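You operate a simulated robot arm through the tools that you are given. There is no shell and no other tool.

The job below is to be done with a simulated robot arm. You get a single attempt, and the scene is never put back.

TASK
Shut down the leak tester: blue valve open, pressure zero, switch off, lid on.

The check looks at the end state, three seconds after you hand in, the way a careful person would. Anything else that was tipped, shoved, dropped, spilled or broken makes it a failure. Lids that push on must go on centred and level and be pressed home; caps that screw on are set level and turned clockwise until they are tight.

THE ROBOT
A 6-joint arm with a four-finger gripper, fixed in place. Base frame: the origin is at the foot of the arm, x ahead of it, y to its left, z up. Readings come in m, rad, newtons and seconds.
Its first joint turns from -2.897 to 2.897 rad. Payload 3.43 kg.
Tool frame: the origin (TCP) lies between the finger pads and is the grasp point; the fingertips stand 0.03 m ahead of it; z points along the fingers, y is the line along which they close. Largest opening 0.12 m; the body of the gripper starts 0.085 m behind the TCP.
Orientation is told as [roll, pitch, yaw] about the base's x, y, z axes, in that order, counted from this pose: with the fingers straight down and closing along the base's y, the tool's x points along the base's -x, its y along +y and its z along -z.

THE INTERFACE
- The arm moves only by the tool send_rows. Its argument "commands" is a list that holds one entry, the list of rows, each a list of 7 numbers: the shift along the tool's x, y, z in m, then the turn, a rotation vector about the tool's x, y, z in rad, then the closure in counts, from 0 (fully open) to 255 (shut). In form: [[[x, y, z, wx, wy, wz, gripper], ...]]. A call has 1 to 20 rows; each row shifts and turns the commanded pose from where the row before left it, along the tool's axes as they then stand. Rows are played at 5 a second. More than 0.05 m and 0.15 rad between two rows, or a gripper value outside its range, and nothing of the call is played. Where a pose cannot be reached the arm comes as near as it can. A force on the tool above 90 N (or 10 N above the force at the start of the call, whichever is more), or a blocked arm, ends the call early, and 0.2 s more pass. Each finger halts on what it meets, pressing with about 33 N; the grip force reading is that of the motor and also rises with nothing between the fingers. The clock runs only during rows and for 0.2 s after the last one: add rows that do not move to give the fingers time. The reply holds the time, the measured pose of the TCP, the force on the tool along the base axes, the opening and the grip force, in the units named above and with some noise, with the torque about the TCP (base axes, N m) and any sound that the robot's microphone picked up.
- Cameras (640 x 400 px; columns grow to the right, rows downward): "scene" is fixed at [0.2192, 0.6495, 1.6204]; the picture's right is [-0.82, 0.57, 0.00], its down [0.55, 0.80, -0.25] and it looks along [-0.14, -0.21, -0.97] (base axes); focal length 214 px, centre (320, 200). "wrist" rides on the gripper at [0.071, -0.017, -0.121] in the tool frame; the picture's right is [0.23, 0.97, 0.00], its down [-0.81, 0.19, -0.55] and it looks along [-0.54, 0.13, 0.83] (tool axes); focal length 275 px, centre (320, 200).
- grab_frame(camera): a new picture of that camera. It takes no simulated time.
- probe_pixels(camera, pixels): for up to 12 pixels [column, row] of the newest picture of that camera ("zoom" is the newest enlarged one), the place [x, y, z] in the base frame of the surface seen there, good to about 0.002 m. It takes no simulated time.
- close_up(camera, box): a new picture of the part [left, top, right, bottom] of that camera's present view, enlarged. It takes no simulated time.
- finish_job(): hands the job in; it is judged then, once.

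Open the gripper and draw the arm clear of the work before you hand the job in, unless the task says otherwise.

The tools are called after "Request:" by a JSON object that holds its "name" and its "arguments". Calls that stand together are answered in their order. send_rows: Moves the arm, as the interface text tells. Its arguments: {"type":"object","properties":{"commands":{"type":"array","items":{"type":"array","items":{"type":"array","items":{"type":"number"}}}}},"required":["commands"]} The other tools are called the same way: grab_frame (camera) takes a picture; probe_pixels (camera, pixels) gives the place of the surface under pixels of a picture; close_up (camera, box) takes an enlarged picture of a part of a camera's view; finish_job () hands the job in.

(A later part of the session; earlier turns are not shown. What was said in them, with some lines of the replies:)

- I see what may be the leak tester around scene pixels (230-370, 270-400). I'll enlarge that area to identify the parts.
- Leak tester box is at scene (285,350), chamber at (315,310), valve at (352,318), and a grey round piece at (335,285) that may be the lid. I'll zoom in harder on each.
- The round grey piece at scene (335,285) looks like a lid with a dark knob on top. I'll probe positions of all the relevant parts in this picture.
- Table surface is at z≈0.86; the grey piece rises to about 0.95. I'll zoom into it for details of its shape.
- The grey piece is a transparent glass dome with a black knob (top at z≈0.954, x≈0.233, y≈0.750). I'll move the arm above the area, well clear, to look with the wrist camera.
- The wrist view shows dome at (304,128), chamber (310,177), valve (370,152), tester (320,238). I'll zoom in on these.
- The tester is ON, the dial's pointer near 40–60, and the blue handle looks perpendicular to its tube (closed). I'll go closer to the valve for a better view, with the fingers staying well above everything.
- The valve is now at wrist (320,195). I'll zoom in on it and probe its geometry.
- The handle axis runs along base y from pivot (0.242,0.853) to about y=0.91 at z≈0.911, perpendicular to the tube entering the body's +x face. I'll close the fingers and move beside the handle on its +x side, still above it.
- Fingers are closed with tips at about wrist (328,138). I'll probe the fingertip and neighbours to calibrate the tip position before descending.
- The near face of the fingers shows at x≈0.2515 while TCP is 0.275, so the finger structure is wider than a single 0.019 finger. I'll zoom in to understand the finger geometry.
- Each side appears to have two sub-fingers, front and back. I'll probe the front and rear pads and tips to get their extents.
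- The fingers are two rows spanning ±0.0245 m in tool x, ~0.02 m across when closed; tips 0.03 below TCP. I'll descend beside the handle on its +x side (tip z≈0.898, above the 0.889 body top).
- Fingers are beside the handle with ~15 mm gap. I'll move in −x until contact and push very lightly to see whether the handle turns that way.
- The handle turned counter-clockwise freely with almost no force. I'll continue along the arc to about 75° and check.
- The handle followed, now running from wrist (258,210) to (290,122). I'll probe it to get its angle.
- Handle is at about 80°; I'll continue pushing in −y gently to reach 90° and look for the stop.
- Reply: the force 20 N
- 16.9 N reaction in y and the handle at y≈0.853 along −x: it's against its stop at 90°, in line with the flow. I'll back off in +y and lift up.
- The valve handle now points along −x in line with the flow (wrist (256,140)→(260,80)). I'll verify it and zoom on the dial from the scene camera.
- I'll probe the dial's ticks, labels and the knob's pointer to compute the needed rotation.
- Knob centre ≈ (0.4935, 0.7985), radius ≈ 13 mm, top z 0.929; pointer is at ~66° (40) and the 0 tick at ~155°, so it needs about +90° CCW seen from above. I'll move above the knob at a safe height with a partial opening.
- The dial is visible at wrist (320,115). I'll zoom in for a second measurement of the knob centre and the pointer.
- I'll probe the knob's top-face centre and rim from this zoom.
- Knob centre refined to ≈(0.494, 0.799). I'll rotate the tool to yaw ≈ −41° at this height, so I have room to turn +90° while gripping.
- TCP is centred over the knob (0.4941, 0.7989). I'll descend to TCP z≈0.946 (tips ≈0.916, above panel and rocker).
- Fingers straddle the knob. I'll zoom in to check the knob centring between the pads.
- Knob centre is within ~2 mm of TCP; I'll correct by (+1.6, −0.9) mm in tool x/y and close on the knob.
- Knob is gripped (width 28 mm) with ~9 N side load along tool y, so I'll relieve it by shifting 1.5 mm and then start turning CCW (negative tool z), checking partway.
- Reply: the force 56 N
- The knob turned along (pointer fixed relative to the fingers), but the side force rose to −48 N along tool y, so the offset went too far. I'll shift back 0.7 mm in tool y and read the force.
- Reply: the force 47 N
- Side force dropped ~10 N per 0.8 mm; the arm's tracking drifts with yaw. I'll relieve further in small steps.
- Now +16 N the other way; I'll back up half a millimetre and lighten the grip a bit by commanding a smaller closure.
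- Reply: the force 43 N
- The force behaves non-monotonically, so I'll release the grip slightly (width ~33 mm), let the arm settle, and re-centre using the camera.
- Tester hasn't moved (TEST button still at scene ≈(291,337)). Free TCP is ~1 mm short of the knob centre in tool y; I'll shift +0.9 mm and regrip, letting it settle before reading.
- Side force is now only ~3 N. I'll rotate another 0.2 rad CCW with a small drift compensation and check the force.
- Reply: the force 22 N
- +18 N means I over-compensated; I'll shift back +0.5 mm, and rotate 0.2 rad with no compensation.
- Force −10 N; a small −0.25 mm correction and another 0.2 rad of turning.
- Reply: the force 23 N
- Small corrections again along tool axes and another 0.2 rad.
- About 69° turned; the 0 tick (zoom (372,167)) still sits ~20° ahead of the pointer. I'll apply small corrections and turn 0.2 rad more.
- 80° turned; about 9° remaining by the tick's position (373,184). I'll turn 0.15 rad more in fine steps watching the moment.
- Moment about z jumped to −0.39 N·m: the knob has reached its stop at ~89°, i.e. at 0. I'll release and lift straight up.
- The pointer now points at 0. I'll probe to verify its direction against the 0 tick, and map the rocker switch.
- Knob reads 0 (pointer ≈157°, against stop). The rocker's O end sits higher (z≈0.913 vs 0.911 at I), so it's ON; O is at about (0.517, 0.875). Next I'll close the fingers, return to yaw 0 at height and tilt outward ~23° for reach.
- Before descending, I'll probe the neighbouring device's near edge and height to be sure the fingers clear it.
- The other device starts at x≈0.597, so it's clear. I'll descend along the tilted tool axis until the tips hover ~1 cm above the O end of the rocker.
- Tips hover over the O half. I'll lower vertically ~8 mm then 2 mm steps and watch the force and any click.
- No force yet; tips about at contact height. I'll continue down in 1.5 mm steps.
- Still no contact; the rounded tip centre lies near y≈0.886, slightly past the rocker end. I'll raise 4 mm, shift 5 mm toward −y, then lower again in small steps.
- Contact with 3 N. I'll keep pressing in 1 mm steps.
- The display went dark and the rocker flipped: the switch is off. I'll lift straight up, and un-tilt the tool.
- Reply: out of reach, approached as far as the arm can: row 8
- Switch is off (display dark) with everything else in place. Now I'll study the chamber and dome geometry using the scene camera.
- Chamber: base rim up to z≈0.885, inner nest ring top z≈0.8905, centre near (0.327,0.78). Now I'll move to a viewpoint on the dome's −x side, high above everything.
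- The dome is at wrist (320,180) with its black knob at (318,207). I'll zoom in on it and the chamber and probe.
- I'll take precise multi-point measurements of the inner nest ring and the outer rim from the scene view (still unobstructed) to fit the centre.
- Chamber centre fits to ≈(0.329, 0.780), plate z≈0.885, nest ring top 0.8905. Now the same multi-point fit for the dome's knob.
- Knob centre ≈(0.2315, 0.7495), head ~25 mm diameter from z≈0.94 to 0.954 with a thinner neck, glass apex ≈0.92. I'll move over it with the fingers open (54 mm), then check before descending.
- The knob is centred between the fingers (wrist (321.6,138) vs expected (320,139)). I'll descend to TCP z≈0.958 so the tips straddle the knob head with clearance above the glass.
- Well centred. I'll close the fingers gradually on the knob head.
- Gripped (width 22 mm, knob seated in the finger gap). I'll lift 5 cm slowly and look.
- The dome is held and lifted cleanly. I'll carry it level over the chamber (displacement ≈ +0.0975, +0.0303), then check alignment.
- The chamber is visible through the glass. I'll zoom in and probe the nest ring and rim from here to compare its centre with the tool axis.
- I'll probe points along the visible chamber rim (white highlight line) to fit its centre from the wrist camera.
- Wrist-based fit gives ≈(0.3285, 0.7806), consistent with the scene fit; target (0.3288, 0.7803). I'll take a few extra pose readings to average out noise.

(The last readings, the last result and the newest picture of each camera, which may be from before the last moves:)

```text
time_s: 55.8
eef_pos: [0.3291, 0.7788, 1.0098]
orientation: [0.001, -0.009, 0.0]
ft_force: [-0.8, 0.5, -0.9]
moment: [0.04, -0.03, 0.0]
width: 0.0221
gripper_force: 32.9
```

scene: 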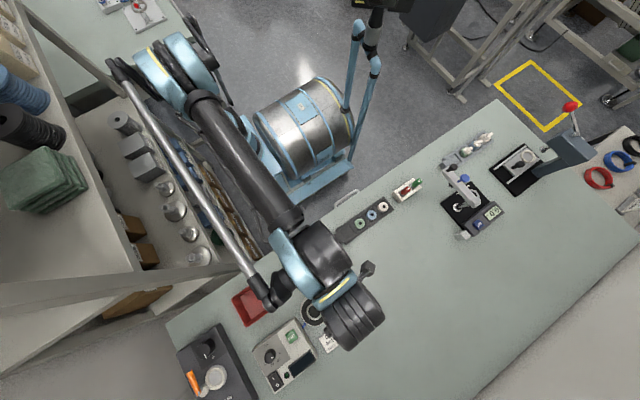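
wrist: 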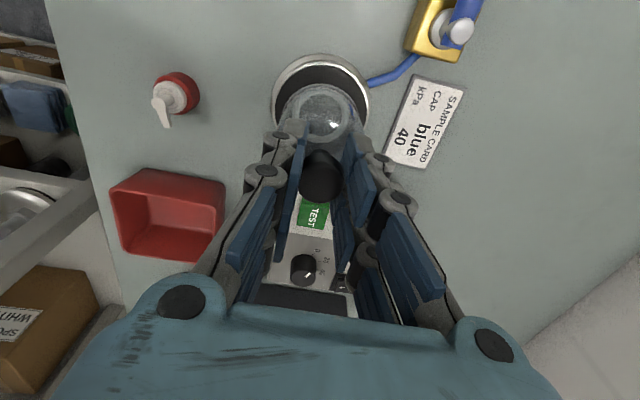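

Mean TCP is (0.3287, 0.7791). I'll check the dome-to-rim gaps directly in the picture, on the left and on the right, at high magnification.

Request:
{"name": "close_up", "arguments": {"camera": "wrist", "box": [268, 84, 308, 124]}}

Request:
{"name": "close_up", "arguments": {"camera": "wrist", "box": [334, 84, 374, 124]}}

Request:
{"name": "close_up", "arguments": {"camera": "wrist", "box": [280, 55, 360, 105]}}

```text
10.00 times, centred on (288, 104) of wrist
```

zoom: 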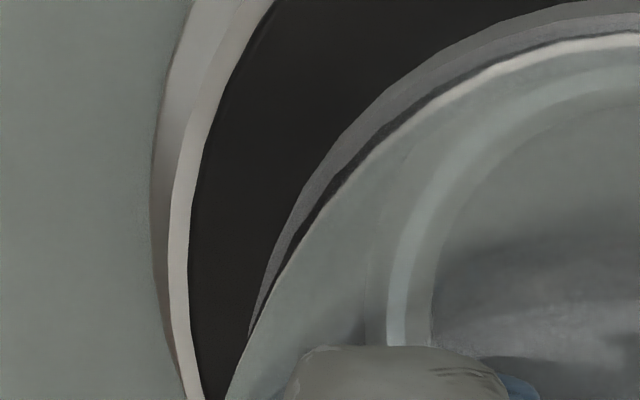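

```text
10.00 times, centred on (354, 104) of wrist
```

zoom: 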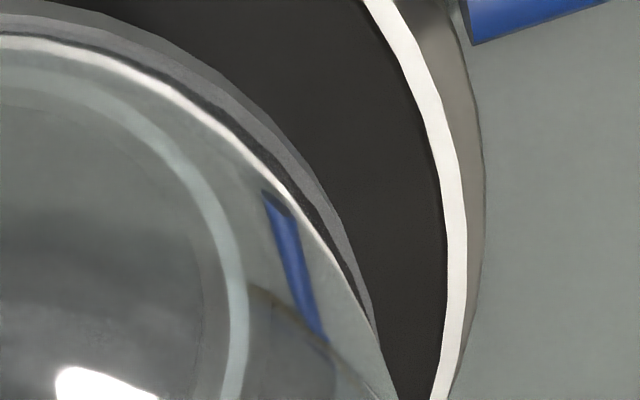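

```text
8.00 times, centred on (320, 80) of wrist
```

zoom: 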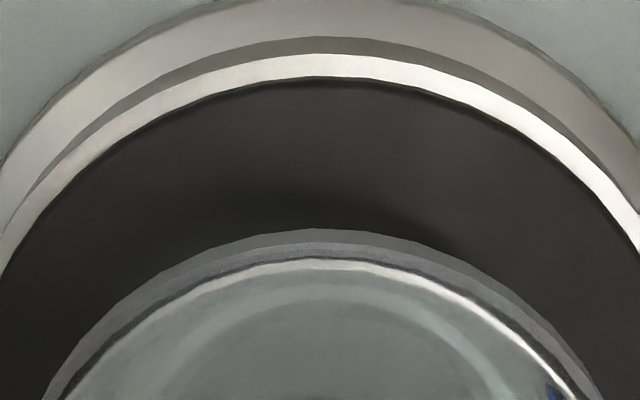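

In the image, dome and rim share the same centre column (~320.6) and the along-axis fit agrees within ~0.5 mm. I'll apply a tiny trim and lower 20 mm.

Request:
{"name": "send_rows", "arguments": {"commands": [[[0.0004, 0.0003, 0, 0, 0, 0, 230], [0.0001, 0, 0.01, 0, 0, 0, 230], [0.0001, 0, 0.01, 0, 0, 0, 230], [0, 0, 0, 0, 0, 0, 230], [0, 0, 0, 0, 0, 0, 230]]]}}

Request:
{"name": "close_up", "arguments": {"camera": "wrist", "box": [250, 60, 390, 160]}}

```text
time_s: 57.0
eef_pos: [0.3291, 0.7801, 0.9883]
orientation: [0.003, -0.01, -0.002]
ft_force: [-0.3, 0.6, 0.5]
moment: [0.01, 0.0, 0.03]
width: 0.0219
gripper_force: 33.1
```

```text
4.00 times, centred on (320, 110) of wrist
```

zoom: 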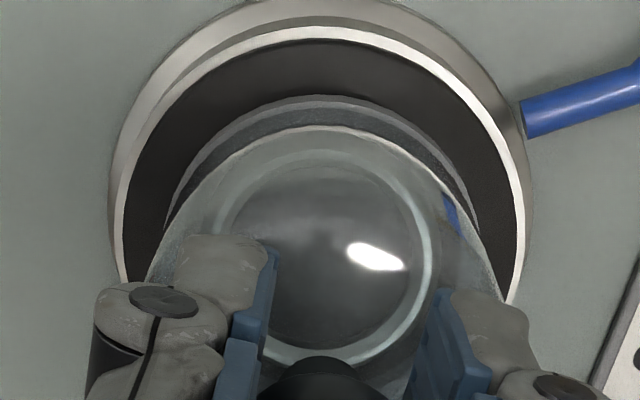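

No contact and still concentric. I'll lower in 2 mm steps and look for contact force.

Request:
{"name": "send_rows", "arguments": {"commands": [[[0, 0, 0.002, 0, 0, 0, 230], [0, 0, 0.002, 0, 0, 0, 230], [0, 0, 0, 0, 0, 0, 230]]]}}

Request:
{"name": "send_rows", "arguments": {"commands": [[[0, 0, 0.001, 0, 0, 0, 230], [0, 0, 0, 0, 0, 0, 230]]]}}

```text
time_s: 57.8
eef_pos: [0.3283, 0.7795, 0.9857]
orientation: [0.002, -0.011, 0.001]
ft_force: [0.6, -0.1, -0.4]
moment: [0.0, -0.06, 0.01]
width: 0.0221
gripper_force: 32.8
```

```text
time_s: 58.4
eef_pos: [0.3284, 0.78, 0.9841]
orientation: [0.003, -0.011, 0.001]
ft_force: [-0.1, 0.7, -0.2]
moment: [0.0, 0.03, -0.03]
width: 0.0221
gripper_force: 33.3
```

TCP z 0.984, no contact yet (expected ~0.9825). Continuing in 1 mm steps.

Request:
{"name": "send_rows", "arguments": {"commands": [[[0, 0, 0.001, 0, 0, 0, 230], [0, 0, 0, 0, 0, 0, 230]]]}}

Request:
{"name": "send_rows", "arguments": {"commands": [[[0, 0, 0.001, 0, 0, 0, 230], [0, 0, 0, 0, 0, 0, 230]]]}}

```text
time_s: 59.0
eef_pos: [0.328, 0.7801, 0.9831]
orientation: [0.002, -0.011, 0.0]
ft_force: [-0.4, 0.2, -0.4]
moment: [0.0, 0.0, 0.02]
width: 0.0219
gripper_force: 32.8
```

```text
time_s: 59.6
eef_pos: [0.3298, 0.7805, 0.9827]
orientation: [0.001, -0.011, 0.001]
ft_force: [0.9, -0.2, -1.1]
moment: [0.02, -0.02, 0.03]
width: 0.0218
gripper_force: 33.2
```

Still free; continuing down 1 mm at a time.

Request:
{"name": "send_rows", "arguments": {"commands": [[[0, 0, 0.001, 0, 0, 0, 230], [0, 0, 0, 0, 0, 0, 230]]]}}

Request:
{"name": "close_up", "arguments": {"camera": "wrist", "box": [250, 60, 390, 160]}}

```text
time_s: 60.2
eef_pos: [0.3287, 0.78, 0.9815]
orientation: [0.0, -0.012, 0.001]
ft_force: [-1.4, 4.2, 15.8]
moment: [0.13, 0.06, -0.01]
width: 0.0218
gripper_force: 32.9
```

```text
4.00 times, centred on (320, 110) of wrist
```

zoom: 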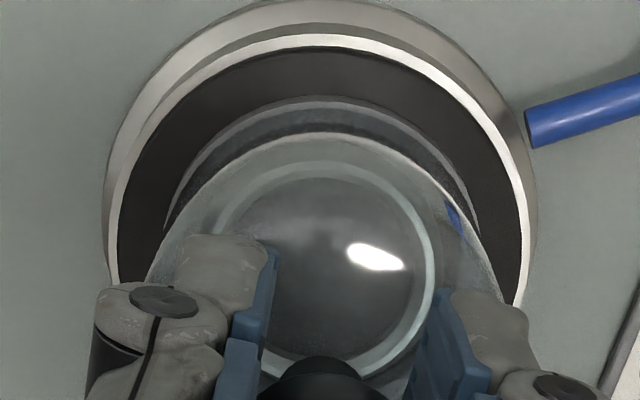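

Contact: 15.8 N upward at TCP z≈0.9815, matching the plate level, so the dome rests on the gasket. I'll check the concentricity at higher magnification before pressing.

Request:
{"name": "close_up", "arguments": {"camera": "wrist", "box": [290, 62, 350, 102]}}

Request:
{"name": "close_up", "arguments": {"camera": "wrist", "box": [258, 90, 306, 130]}}

Request:
{"name": "close_up", "arguments": {"camera": "wrist", "box": [336, 90, 384, 130]}}

Request:
{"name": "close_up", "arguments": {"camera": "scene", "box": [290, 290, 350, 340]}}

```text
10.00 times, centred on (320, 82) of wrist
```

zoom: 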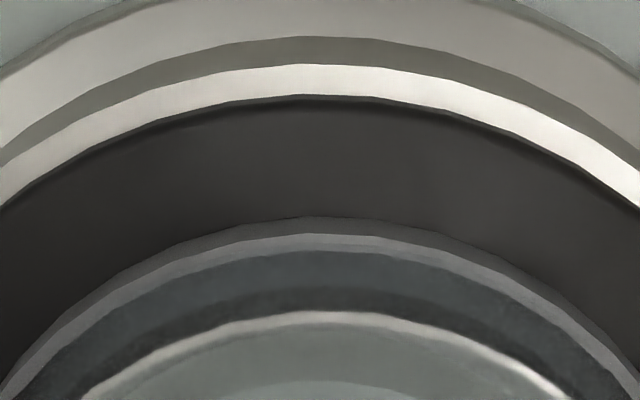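

```text
10.00 times, centred on (282, 110) of wrist
```

zoom: 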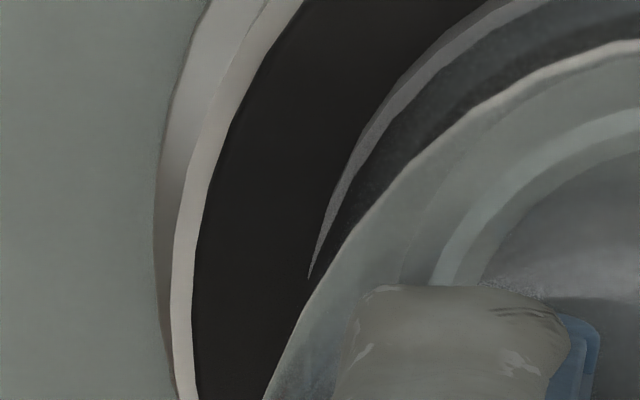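

```text
10.00 times, centred on (360, 110) of wrist
```

zoom: 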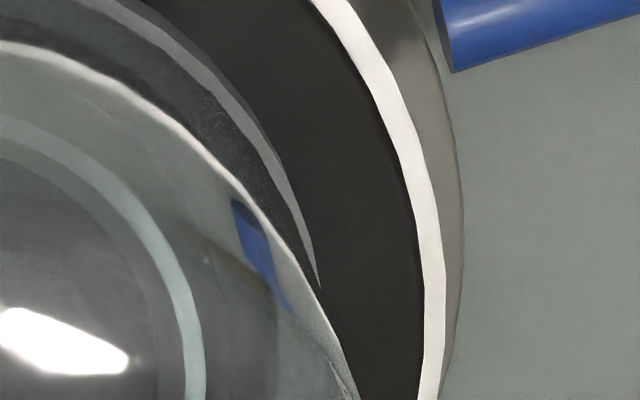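

```text
8.00 times, centred on (320, 315) of scene
```

zoom: 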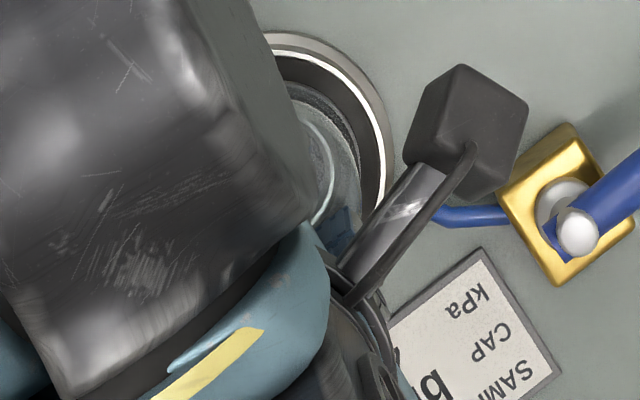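

The fit shows the dome ~1 mm toward −x and ~0.5 mm toward +y relative to the rim. I'll lift 3 mm, trim by that amount, and lower again.

Request:
{"name": "send_rows", "arguments": {"commands": [[[0, 0, -0.003, 0, 0, 0, 230], [0, 0, 0, 0, 0, 0, 230], [-0.001, -0.0005, 0, 0, 0, 0, 230], [0, 0, 0, 0, 0, 0, 230], [0, 0, 0.0015, 0, 0, 0, 230], [0, 0, 0, 0, 0, 0, 230]]]}}

Request:
{"name": "send_rows", "arguments": {"commands": [[[0, 0, 0.001, 0, 0, 0, 230], [0, 0, 0.0005, 0, 0, 0, 230], [0, 0, 0, 0, 0, 0, 230]]]}}

Request:
{"name": "close_up", "arguments": {"camera": "wrist", "box": [290, 62, 350, 102]}}

Request:
{"name": "close_up", "arguments": {"camera": "wrist", "box": [258, 90, 306, 130]}}

Request:
{"name": "close_up", "arguments": {"camera": "wrist", "box": [336, 90, 384, 130]}}

```text
time_s: 61.6
eef_pos: [0.329, 0.7796, 0.9822]
orientation: [0.002, -0.011, 0.001]
ft_force: [0.1, 0.2, -0.1]
moment: [0.02, 0.03, -0.03]
width: 0.0219
gripper_force: 33.5
```

```text
time_s: 62.4
eef_pos: [0.3288, 0.78, 0.982]
orientation: [0.001, -0.011, 0.001]
ft_force: [0.7, 2.9, 6.9]
moment: [0.05, 0.0, 0.04]
width: 0.0218
gripper_force: 32.8
```

```text
10.00 times, centred on (320, 82) of wrist
```

zoom: 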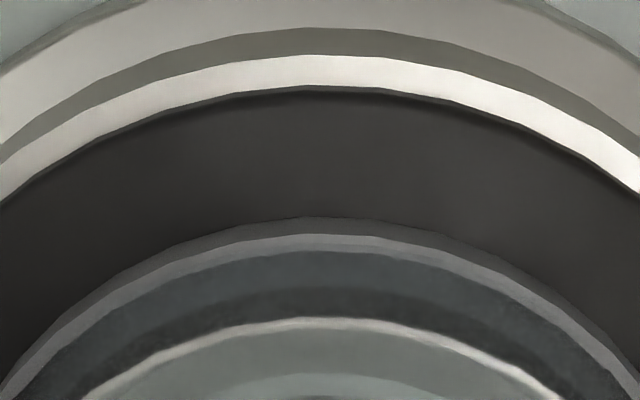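

```text
10.00 times, centred on (282, 110) of wrist
```

zoom: 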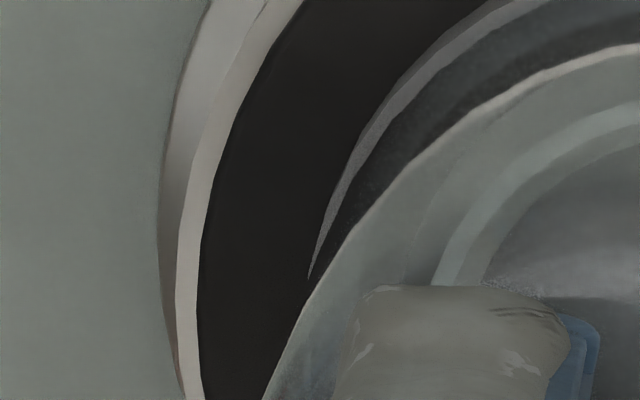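

```text
10.00 times, centred on (360, 110) of wrist
```

zoom: 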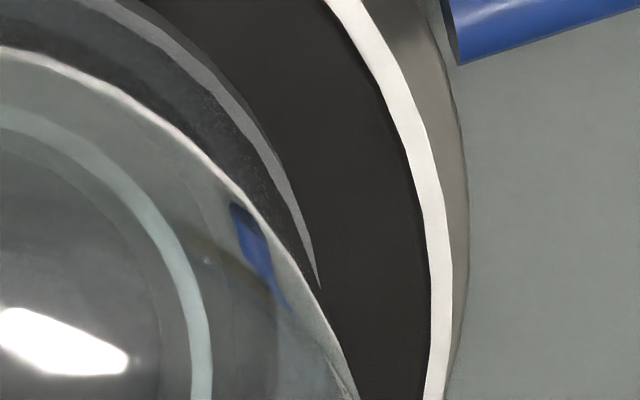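

Now concentric within ~0.5 mm. I'll press down gently in 1 mm increments to seat it, monitoring force.

Request:
{"name": "send_rows", "arguments": {"commands": [[[0, 0, 0.001, 0, 0, 0, 230], [0, 0, 0, 0, 0, 0, 230]]]}}

Request:
{"name": "send_rows", "arguments": {"commands": [[[0, 0, 0.001, 0, 0, 0, 230], [0, 0, 0, 0, 0, 0, 230], [0, 0, 0, 0, 0, 0, 230]]]}}

```text
time_s: 63.0
eef_pos: [0.3291, 0.7791, 0.9815]
orientation: [0.0, -0.012, -0.001]
ft_force: [1.5, 10.4, 30.8]
moment: [0.23, -0.05, -0.04]
width: 0.0219
gripper_force: 32.6
```

```text
time_s: 63.8
eef_pos: [0.3289, 0.7792, 0.9808]
orientation: [0.002, -0.011, 0.0]
ft_force: [2.9, 8.0, 26.4]
moment: [0.11, -0.07, -0.01]
width: 0.0219
gripper_force: 32.8
```

Force levelled at ~26–31 N (fingers beginning to slip on the knob), so it's down on its seat. I'll relieve the load, open the fingers and back off upward.

Request:
{"name": "send_rows", "arguments": {"commands": [[[0, 0, -0.001, 0, 0, 0, 230], [0, 0, -0.0008, 0, 0, 0, 230], [0, 0, 0, 0, 0, 0, 230]]]}}

```text
time_s: 64.6
eef_pos: [0.3285, 0.7797, 0.9813]
orientation: [0.001, -0.011, 0.0]
ft_force: [0.1, -0.5, -0.5]
moment: [0.05, 0.0, 0.04]
width: 0.0221
gripper_force: 33.0
```

Load relieved (~0 N). Opening the fingers now, then rising straight up.

Request:
{"name": "send_rows", "arguments": {"commands": [[[0, 0, 0, 0, 0, 0, 205], [0, 0, 0, 0, 0, 0, 190], [0, 0, 0, 0, 0, 0, 165], [0, 0, 0, 0, 0, 0, 140], [0, 0, 0, 0, 0, 0, 140], [0, 0, -0.02, 0, 0, 0, 140], [0, 0, -0.03, 0, 0, 0, 140], [0, 0, -0.02, 0, 0, 0, 140], [0, 0, 0, 0, 0, 0, 140]]]}}

Request:
{"name": "grab_frame", "arguments": {"camera": "wrist"}}

Request:
{"name": "close_up", "arguments": {"camera": "wrist", "box": [255, 70, 385, 180]}}

```text
time_s: 66.6
eef_pos: [0.3301, 0.78, 1.0523]
orientation: [0.001, -0.01, -0.001]
ft_force: [0.5, 1.0, -0.7]
moment: [-0.01, -0.01, 0.04]
width: 0.054
gripper_force: 0.1
```

```text
taken
```

wrist: 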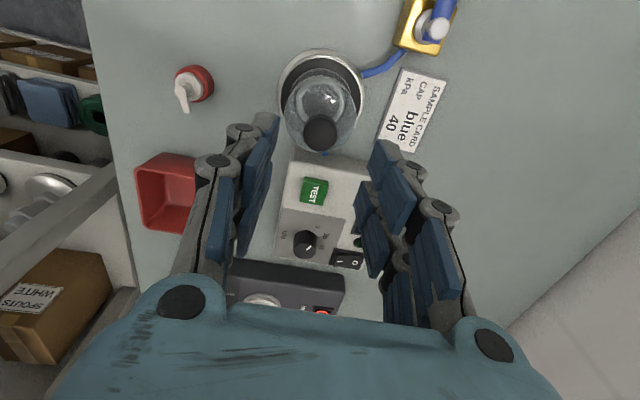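

```text
3.64 times, centred on (320, 125) of wrist
```

zoom: 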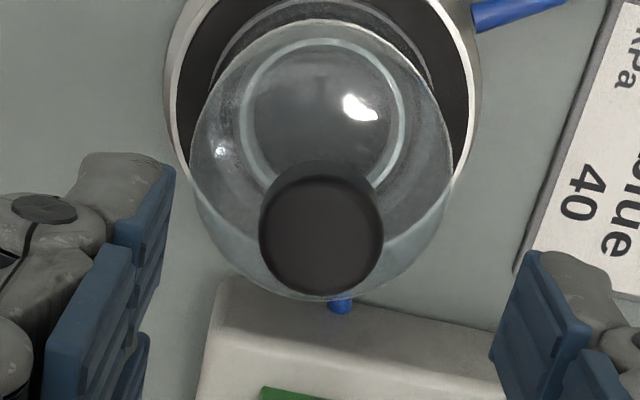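

The dome stands on the chamber. I'll probe its knob top to check height and level, then press it from above with closed fingers.

Request:
{"name": "probe_pixels", "arguments": {"camera": "zoom", "pixels": [[320, 235], [275, 235], [368, 235], [320, 195], [320, 275], [290, 205], [350, 205], [290, 265], [350, 265]]}}

```text
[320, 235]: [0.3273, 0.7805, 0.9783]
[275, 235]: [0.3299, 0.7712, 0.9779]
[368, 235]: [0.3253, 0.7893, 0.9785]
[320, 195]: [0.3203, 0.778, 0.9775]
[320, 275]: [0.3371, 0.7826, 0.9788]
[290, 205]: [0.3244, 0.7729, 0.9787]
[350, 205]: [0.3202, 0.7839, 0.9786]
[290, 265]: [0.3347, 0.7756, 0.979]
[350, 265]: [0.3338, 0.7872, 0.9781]
```

Knob top is level at z≈0.978 (24 mm higher than on the table, so it sits on the plate) and centred at ≈(0.328,0.780). I'll close the fingers above it and come down for a vertical press.

Request:
{"name": "send_rows", "arguments": {"commands": [[[0.0015, 0, 0, 0, 0, 0, 255], [0, 0, 0, 0, 0, 0, 255], [0, 0, 0, 0, 0, 0, 255], [0, 0, 0.02, 0, 0, 0, 255], [0, 0, 0.018, 0, 0, 0, 255], [0, 0, 0, 0, 0, 0, 255]]]}}

Request:
{"name": "send_rows", "arguments": {"commands": [[[0, 0, 0.002, 0, 0, 0, 255], [0, 0, 0.002, 0, 0, 0, 255], [0, 0, 0, 0, 0, 0, 255]]]}}

```text
time_s: 68.0
eef_pos: [0.3277, 0.7801, 1.0119]
orientation: [0.001, -0.01, 0.001]
ft_force: [-0.6, 0.1, 0.6]
moment: [0.02, 0.03, -0.02]
width: 0.0002
gripper_force: 32.6
```

```text
time_s: 68.8
eef_pos: [0.327, 0.78, 1.0091]
orientation: [0.003, -0.01, 0.0]
ft_force: [-0.8, 0.0, 0.7]
moment: [0.04, 0.01, -0.02]
width: 0.0002
gripper_force: 32.4
```

Tips are just above the knob top; continuing in 1 mm steps to press.

Request:
{"name": "send_rows", "arguments": {"commands": [[[0, 0, 0.001, 0, 0, 0, 255], [0, 0, 0.001, 0, 0, 0, 255], [0, 0, 0, 0, 0, 0, 255]]]}}

Request:
{"name": "send_rows", "arguments": {"commands": [[[0, 0, 0.001, 0, 0, 0, 255], [0, 0, 0, 0, 0, 0, 255]]]}}

```text
time_s: 69.6
eef_pos: [0.3275, 0.7782, 1.0061]
orientation: [0.003, -0.01, -0.002]
ft_force: [0.0, 0.2, -0.3]
moment: [-0.03, 0.01, 0.01]
width: 0.0002
gripper_force: 32.5
```

```text
time_s: 70.2
eef_pos: [0.3269, 0.779, 1.0063]
orientation: [0.002, -0.011, 0.0]
ft_force: [0.2, 0.6, 0.5]
moment: [0.0, 0.01, -0.05]
width: 0.0001
gripper_force: 32.6
```

No contact yet (closed tips seem ~3 mm shorter than nominal, as at the rocker). Continuing in 1 mm steps.

Request:
{"name": "send_rows", "arguments": {"commands": [[[0, 0, 0.001, 0, 0, 0, 255], [0, 0, 0, 0, 0, 0, 255]]]}}

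Request:
{"name": "send_rows", "arguments": {"commands": [[[0, 0, 0.001, 0, 0, 0, 255], [0, 0, 0, 0, 0, 0, 255]]]}}

Request:
{"name": "close_up", "arguments": {"camera": "wrist", "box": [255, 70, 385, 200]}}

```text
time_s: 70.8
eef_pos: [0.3276, 0.7792, 1.0058]
orientation: [0.003, -0.012, 0.001]
ft_force: [0.9, 0.1, 0.3]
moment: [0.0, 0.01, -0.05]
width: 0.0001
gripper_force: 32.9
```

```text
time_s: 71.4
eef_pos: [0.3264, 0.78, 1.004]
orientation: [0.001, -0.012, 0.001]
ft_force: [1.2, 2.3, 10.2]
moment: [0.07, 0.06, -0.03]
width: 0.0061
gripper_force: 33.2
```

```text
3.08 times, centred on (320, 135) of wrist
```

zoom: 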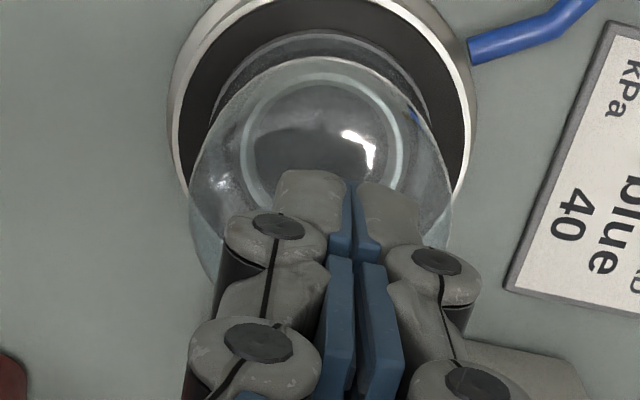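

Contact at 10 N, but the rounded tips begin to spread on the knob top; the lid is already fully down (pressed with ~30 N earlier), so I'll not push further. Raising straight up to inspect.

Request:
{"name": "send_rows", "arguments": {"commands": [[[0, 0, -0.003, 0, 0, 0, 255], [0, 0, -0.01, 0, 0, 0, 255], [0, 0, -0.03, 0, 0, 0, 255], [0, 0, -0.04, 0, 0, 0, 255], [0, 0, -0.03, 0, 0, 0, 200], [0, 0, 0, 0, 0, 0, 140], [0, 0, 0, 0, 0, 0, 140]]]}}

Request:
{"name": "grab_frame", "arguments": {"camera": "wrist"}}

Request:
{"name": "close_up", "arguments": {"camera": "wrist", "box": [255, 60, 385, 170]}}

```text
time_s: 73.0
eef_pos: [0.326, 0.779, 1.1176]
orientation: [0.002, -0.011, 0.001]
ft_force: [-0.3, -0.6, 0.6]
moment: [-0.02, 0.0, 0.01]
width: 0.0542
gripper_force: 0.0
```

```text
taken
```

wrist: 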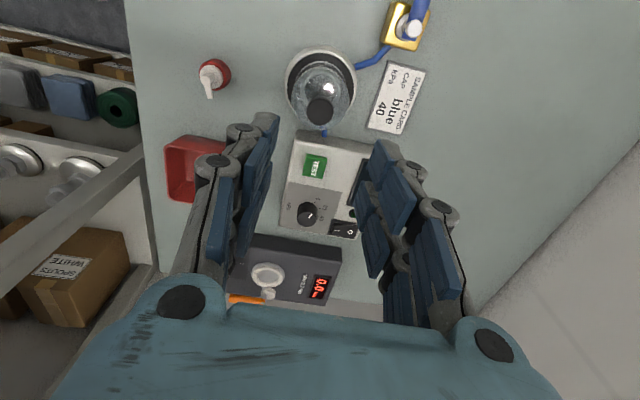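

```text
3.64 times, centred on (320, 115) of wrist
```

zoom: 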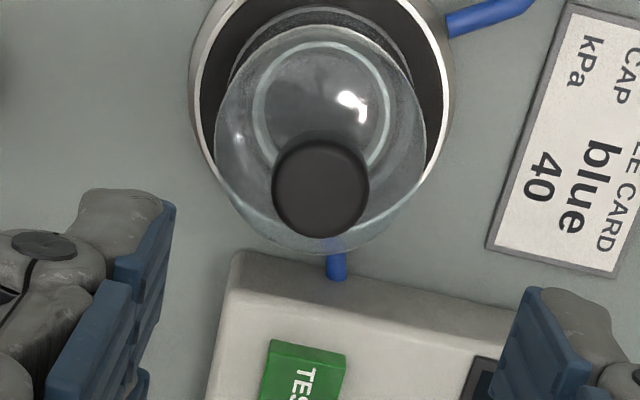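

The lid sits concentric on the chamber. I'll open the gripper and draw the arm back towards its start pose, then inspect everything with the scene camera.

Request:
{"name": "send_rows", "arguments": {"commands": [[[0, 0, -0.04, 0, 0, 0, 100], [0, 0, -0.04, 0, 0, 0, 50], [0.0257, -0.0279, -0.004, 0, 0, 0, 0], [0.0257, -0.0279, -0.004, 0, 0, 0, 0], [0.0257, -0.0279, -0.004, 0, 0, 0, 0], [0.0257, -0.0279, -0.004, 0, 0, 0, 0], [0.0257, -0.0279, -0.004, 0, 0, 0, 0], [0.0257, -0.0279, -0.004, 0, 0, 0, 0], [0.0257, -0.0279, -0.004, 0, 0, 0, 0], [0.0257, -0.0279, -0.004, 0, 0, 0, 0], [0.0257, -0.0279, -0.004, 0, 0, 0, 0], [0.0257, -0.0279, -0.004, 0, 0, 0, 0], [0.0257, -0.0279, 0, 0, 0, 0, 0], [0.0257, -0.0279, 0, 0, 0, 0, 0], [0, 0, 0, 0, 0, 0, 0]]]}}

Request:
{"name": "grab_frame", "arguments": {"camera": "scene"}}

Request:
{"name": "close_up", "arguments": {"camera": "scene", "box": [240, 260, 400, 400]}}

Request:
{"name": "close_up", "arguments": {"camera": "scene", "box": [255, 335, 303, 385]}}

Request:
{"name": "close_up", "arguments": {"camera": "scene", "box": [290, 285, 370, 335]}}

```text
time_s: 76.2
eef_pos: [0.0177, 0.4434, 1.2334]
orientation: [0.001, -0.01, 0.001]
ft_force: [0.4, -0.5, 0.7]
moment: [0.01, 0.03, -0.03]
width: 0.1202
gripper_force: 0.0
```

```text
taken
```

scene: 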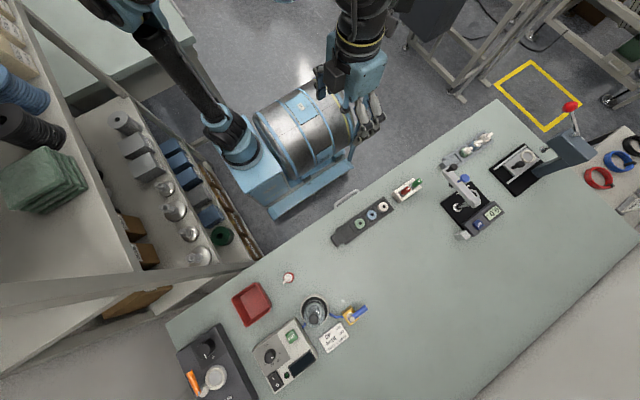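

```text
2.86 times, centred on (320, 330) of scene
```

zoom: 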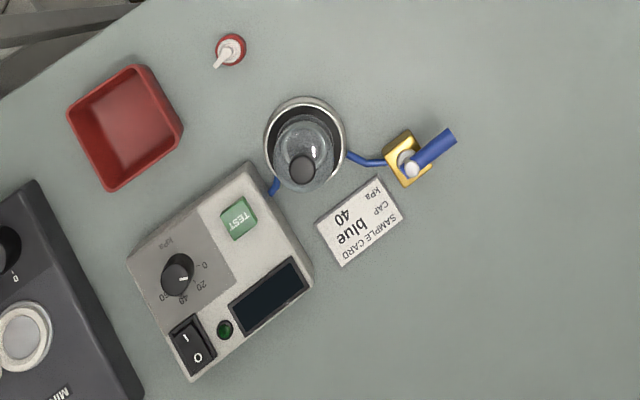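

```text
8.00 times, centred on (279, 360) of scene
```

zoom: 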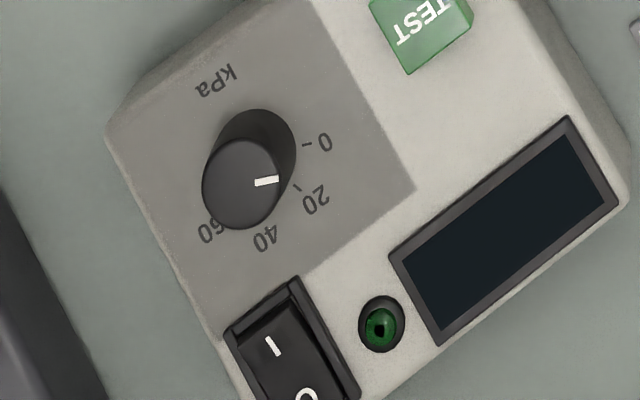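

```text
8.00 times, centred on (330, 310) of scene
```

zoom: 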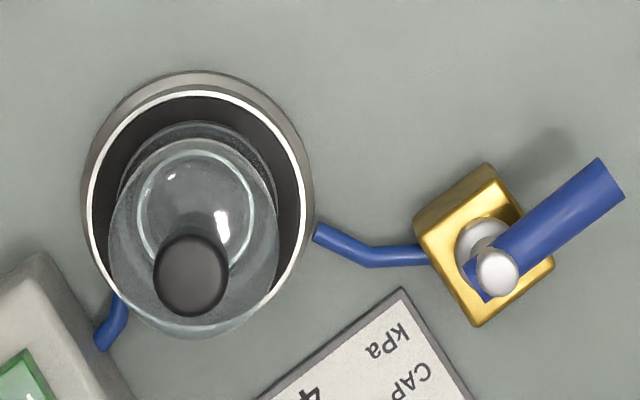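

All four items look right: valve handle in line with the tube, pointer parallel to the 0 tick, display dark, dome on the chamber. I'll do one last probe on the lid's knob, the valve handle and the rocker.

Request:
{"name": "probe_pixels", "arguments": {"camera": "zoom", "pixels": [[190, 275], [160, 275], [220, 275], [190, 245], [190, 305], [495, 270], [540, 240], [580, 210], [605, 190]]}}

Request:
{"name": "close_up", "arguments": {"camera": "scene", "box": [262, 365, 298, 395]}}

Request:
{"name": "probe_pixels", "arguments": {"camera": "zoom", "pixels": [[250, 180], [265, 210], [290, 250], [310, 290], [240, 170]]}}

```text
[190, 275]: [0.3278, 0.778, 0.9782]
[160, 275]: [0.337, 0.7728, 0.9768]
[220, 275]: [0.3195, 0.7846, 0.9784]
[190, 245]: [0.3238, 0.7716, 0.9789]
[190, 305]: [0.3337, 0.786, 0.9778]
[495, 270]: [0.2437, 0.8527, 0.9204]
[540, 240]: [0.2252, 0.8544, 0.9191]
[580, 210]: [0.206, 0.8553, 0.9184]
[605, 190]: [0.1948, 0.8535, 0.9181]
```

```text
13.33 times, centred on (280, 380) of scene
```

zoom: 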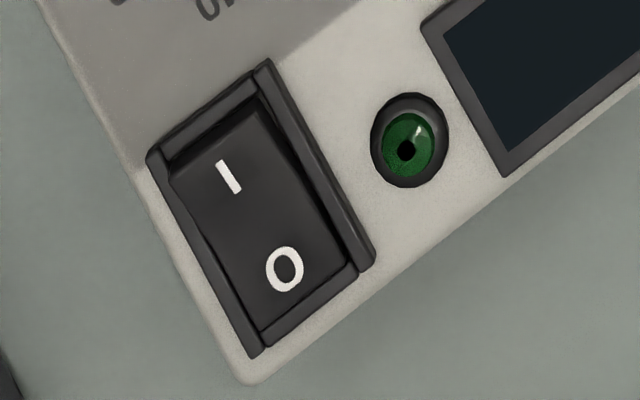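

```text
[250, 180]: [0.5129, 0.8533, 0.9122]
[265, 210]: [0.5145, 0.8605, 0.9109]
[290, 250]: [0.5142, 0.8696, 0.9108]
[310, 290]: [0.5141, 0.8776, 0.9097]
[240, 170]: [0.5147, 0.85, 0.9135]
```

The O end is now low (0.910) and the I end high (0.9135), so the switch is off. The lid's knob top is level at z≈0.978 and centred, and the valve handle lies along −x. The gripper is open and the arm is clear, so I'm handing the job in.

Request:
{"name": "finish_job", "arguments": {}}

```text
The job is handed in.
```

The leak tester is shut down and the job is handed in; I don't know the check's verdict yet.

- **Blue valve:** I turned the handle about 90° until it hit its stop. It now lies in line with the tube. It started out across the tube, so I took that as closed.
- **Pressure:** The dial went from 40 back to its stop, and the pointer lines up with the 0 mark.
- **Switch:** I pressed the O side and the display went dark. Measured heights confirm it: the O end is now low and the I end high.
- **Lid:** The glass dome is on the chamber, centred to within about 0.5 mm, level and resting on the plate. I pressed it down with up to about 31 N. A second press from above reached only 10 N, because the fingertips began to spread on the knob.

While I turned the dial, the side force on the tester briefly reached about 50 N. Its position in the scene camera picture didn't change. Nothing else on the bench was tipped or moved in the final pictures. The gripper is open and the arm is back near its start pose.
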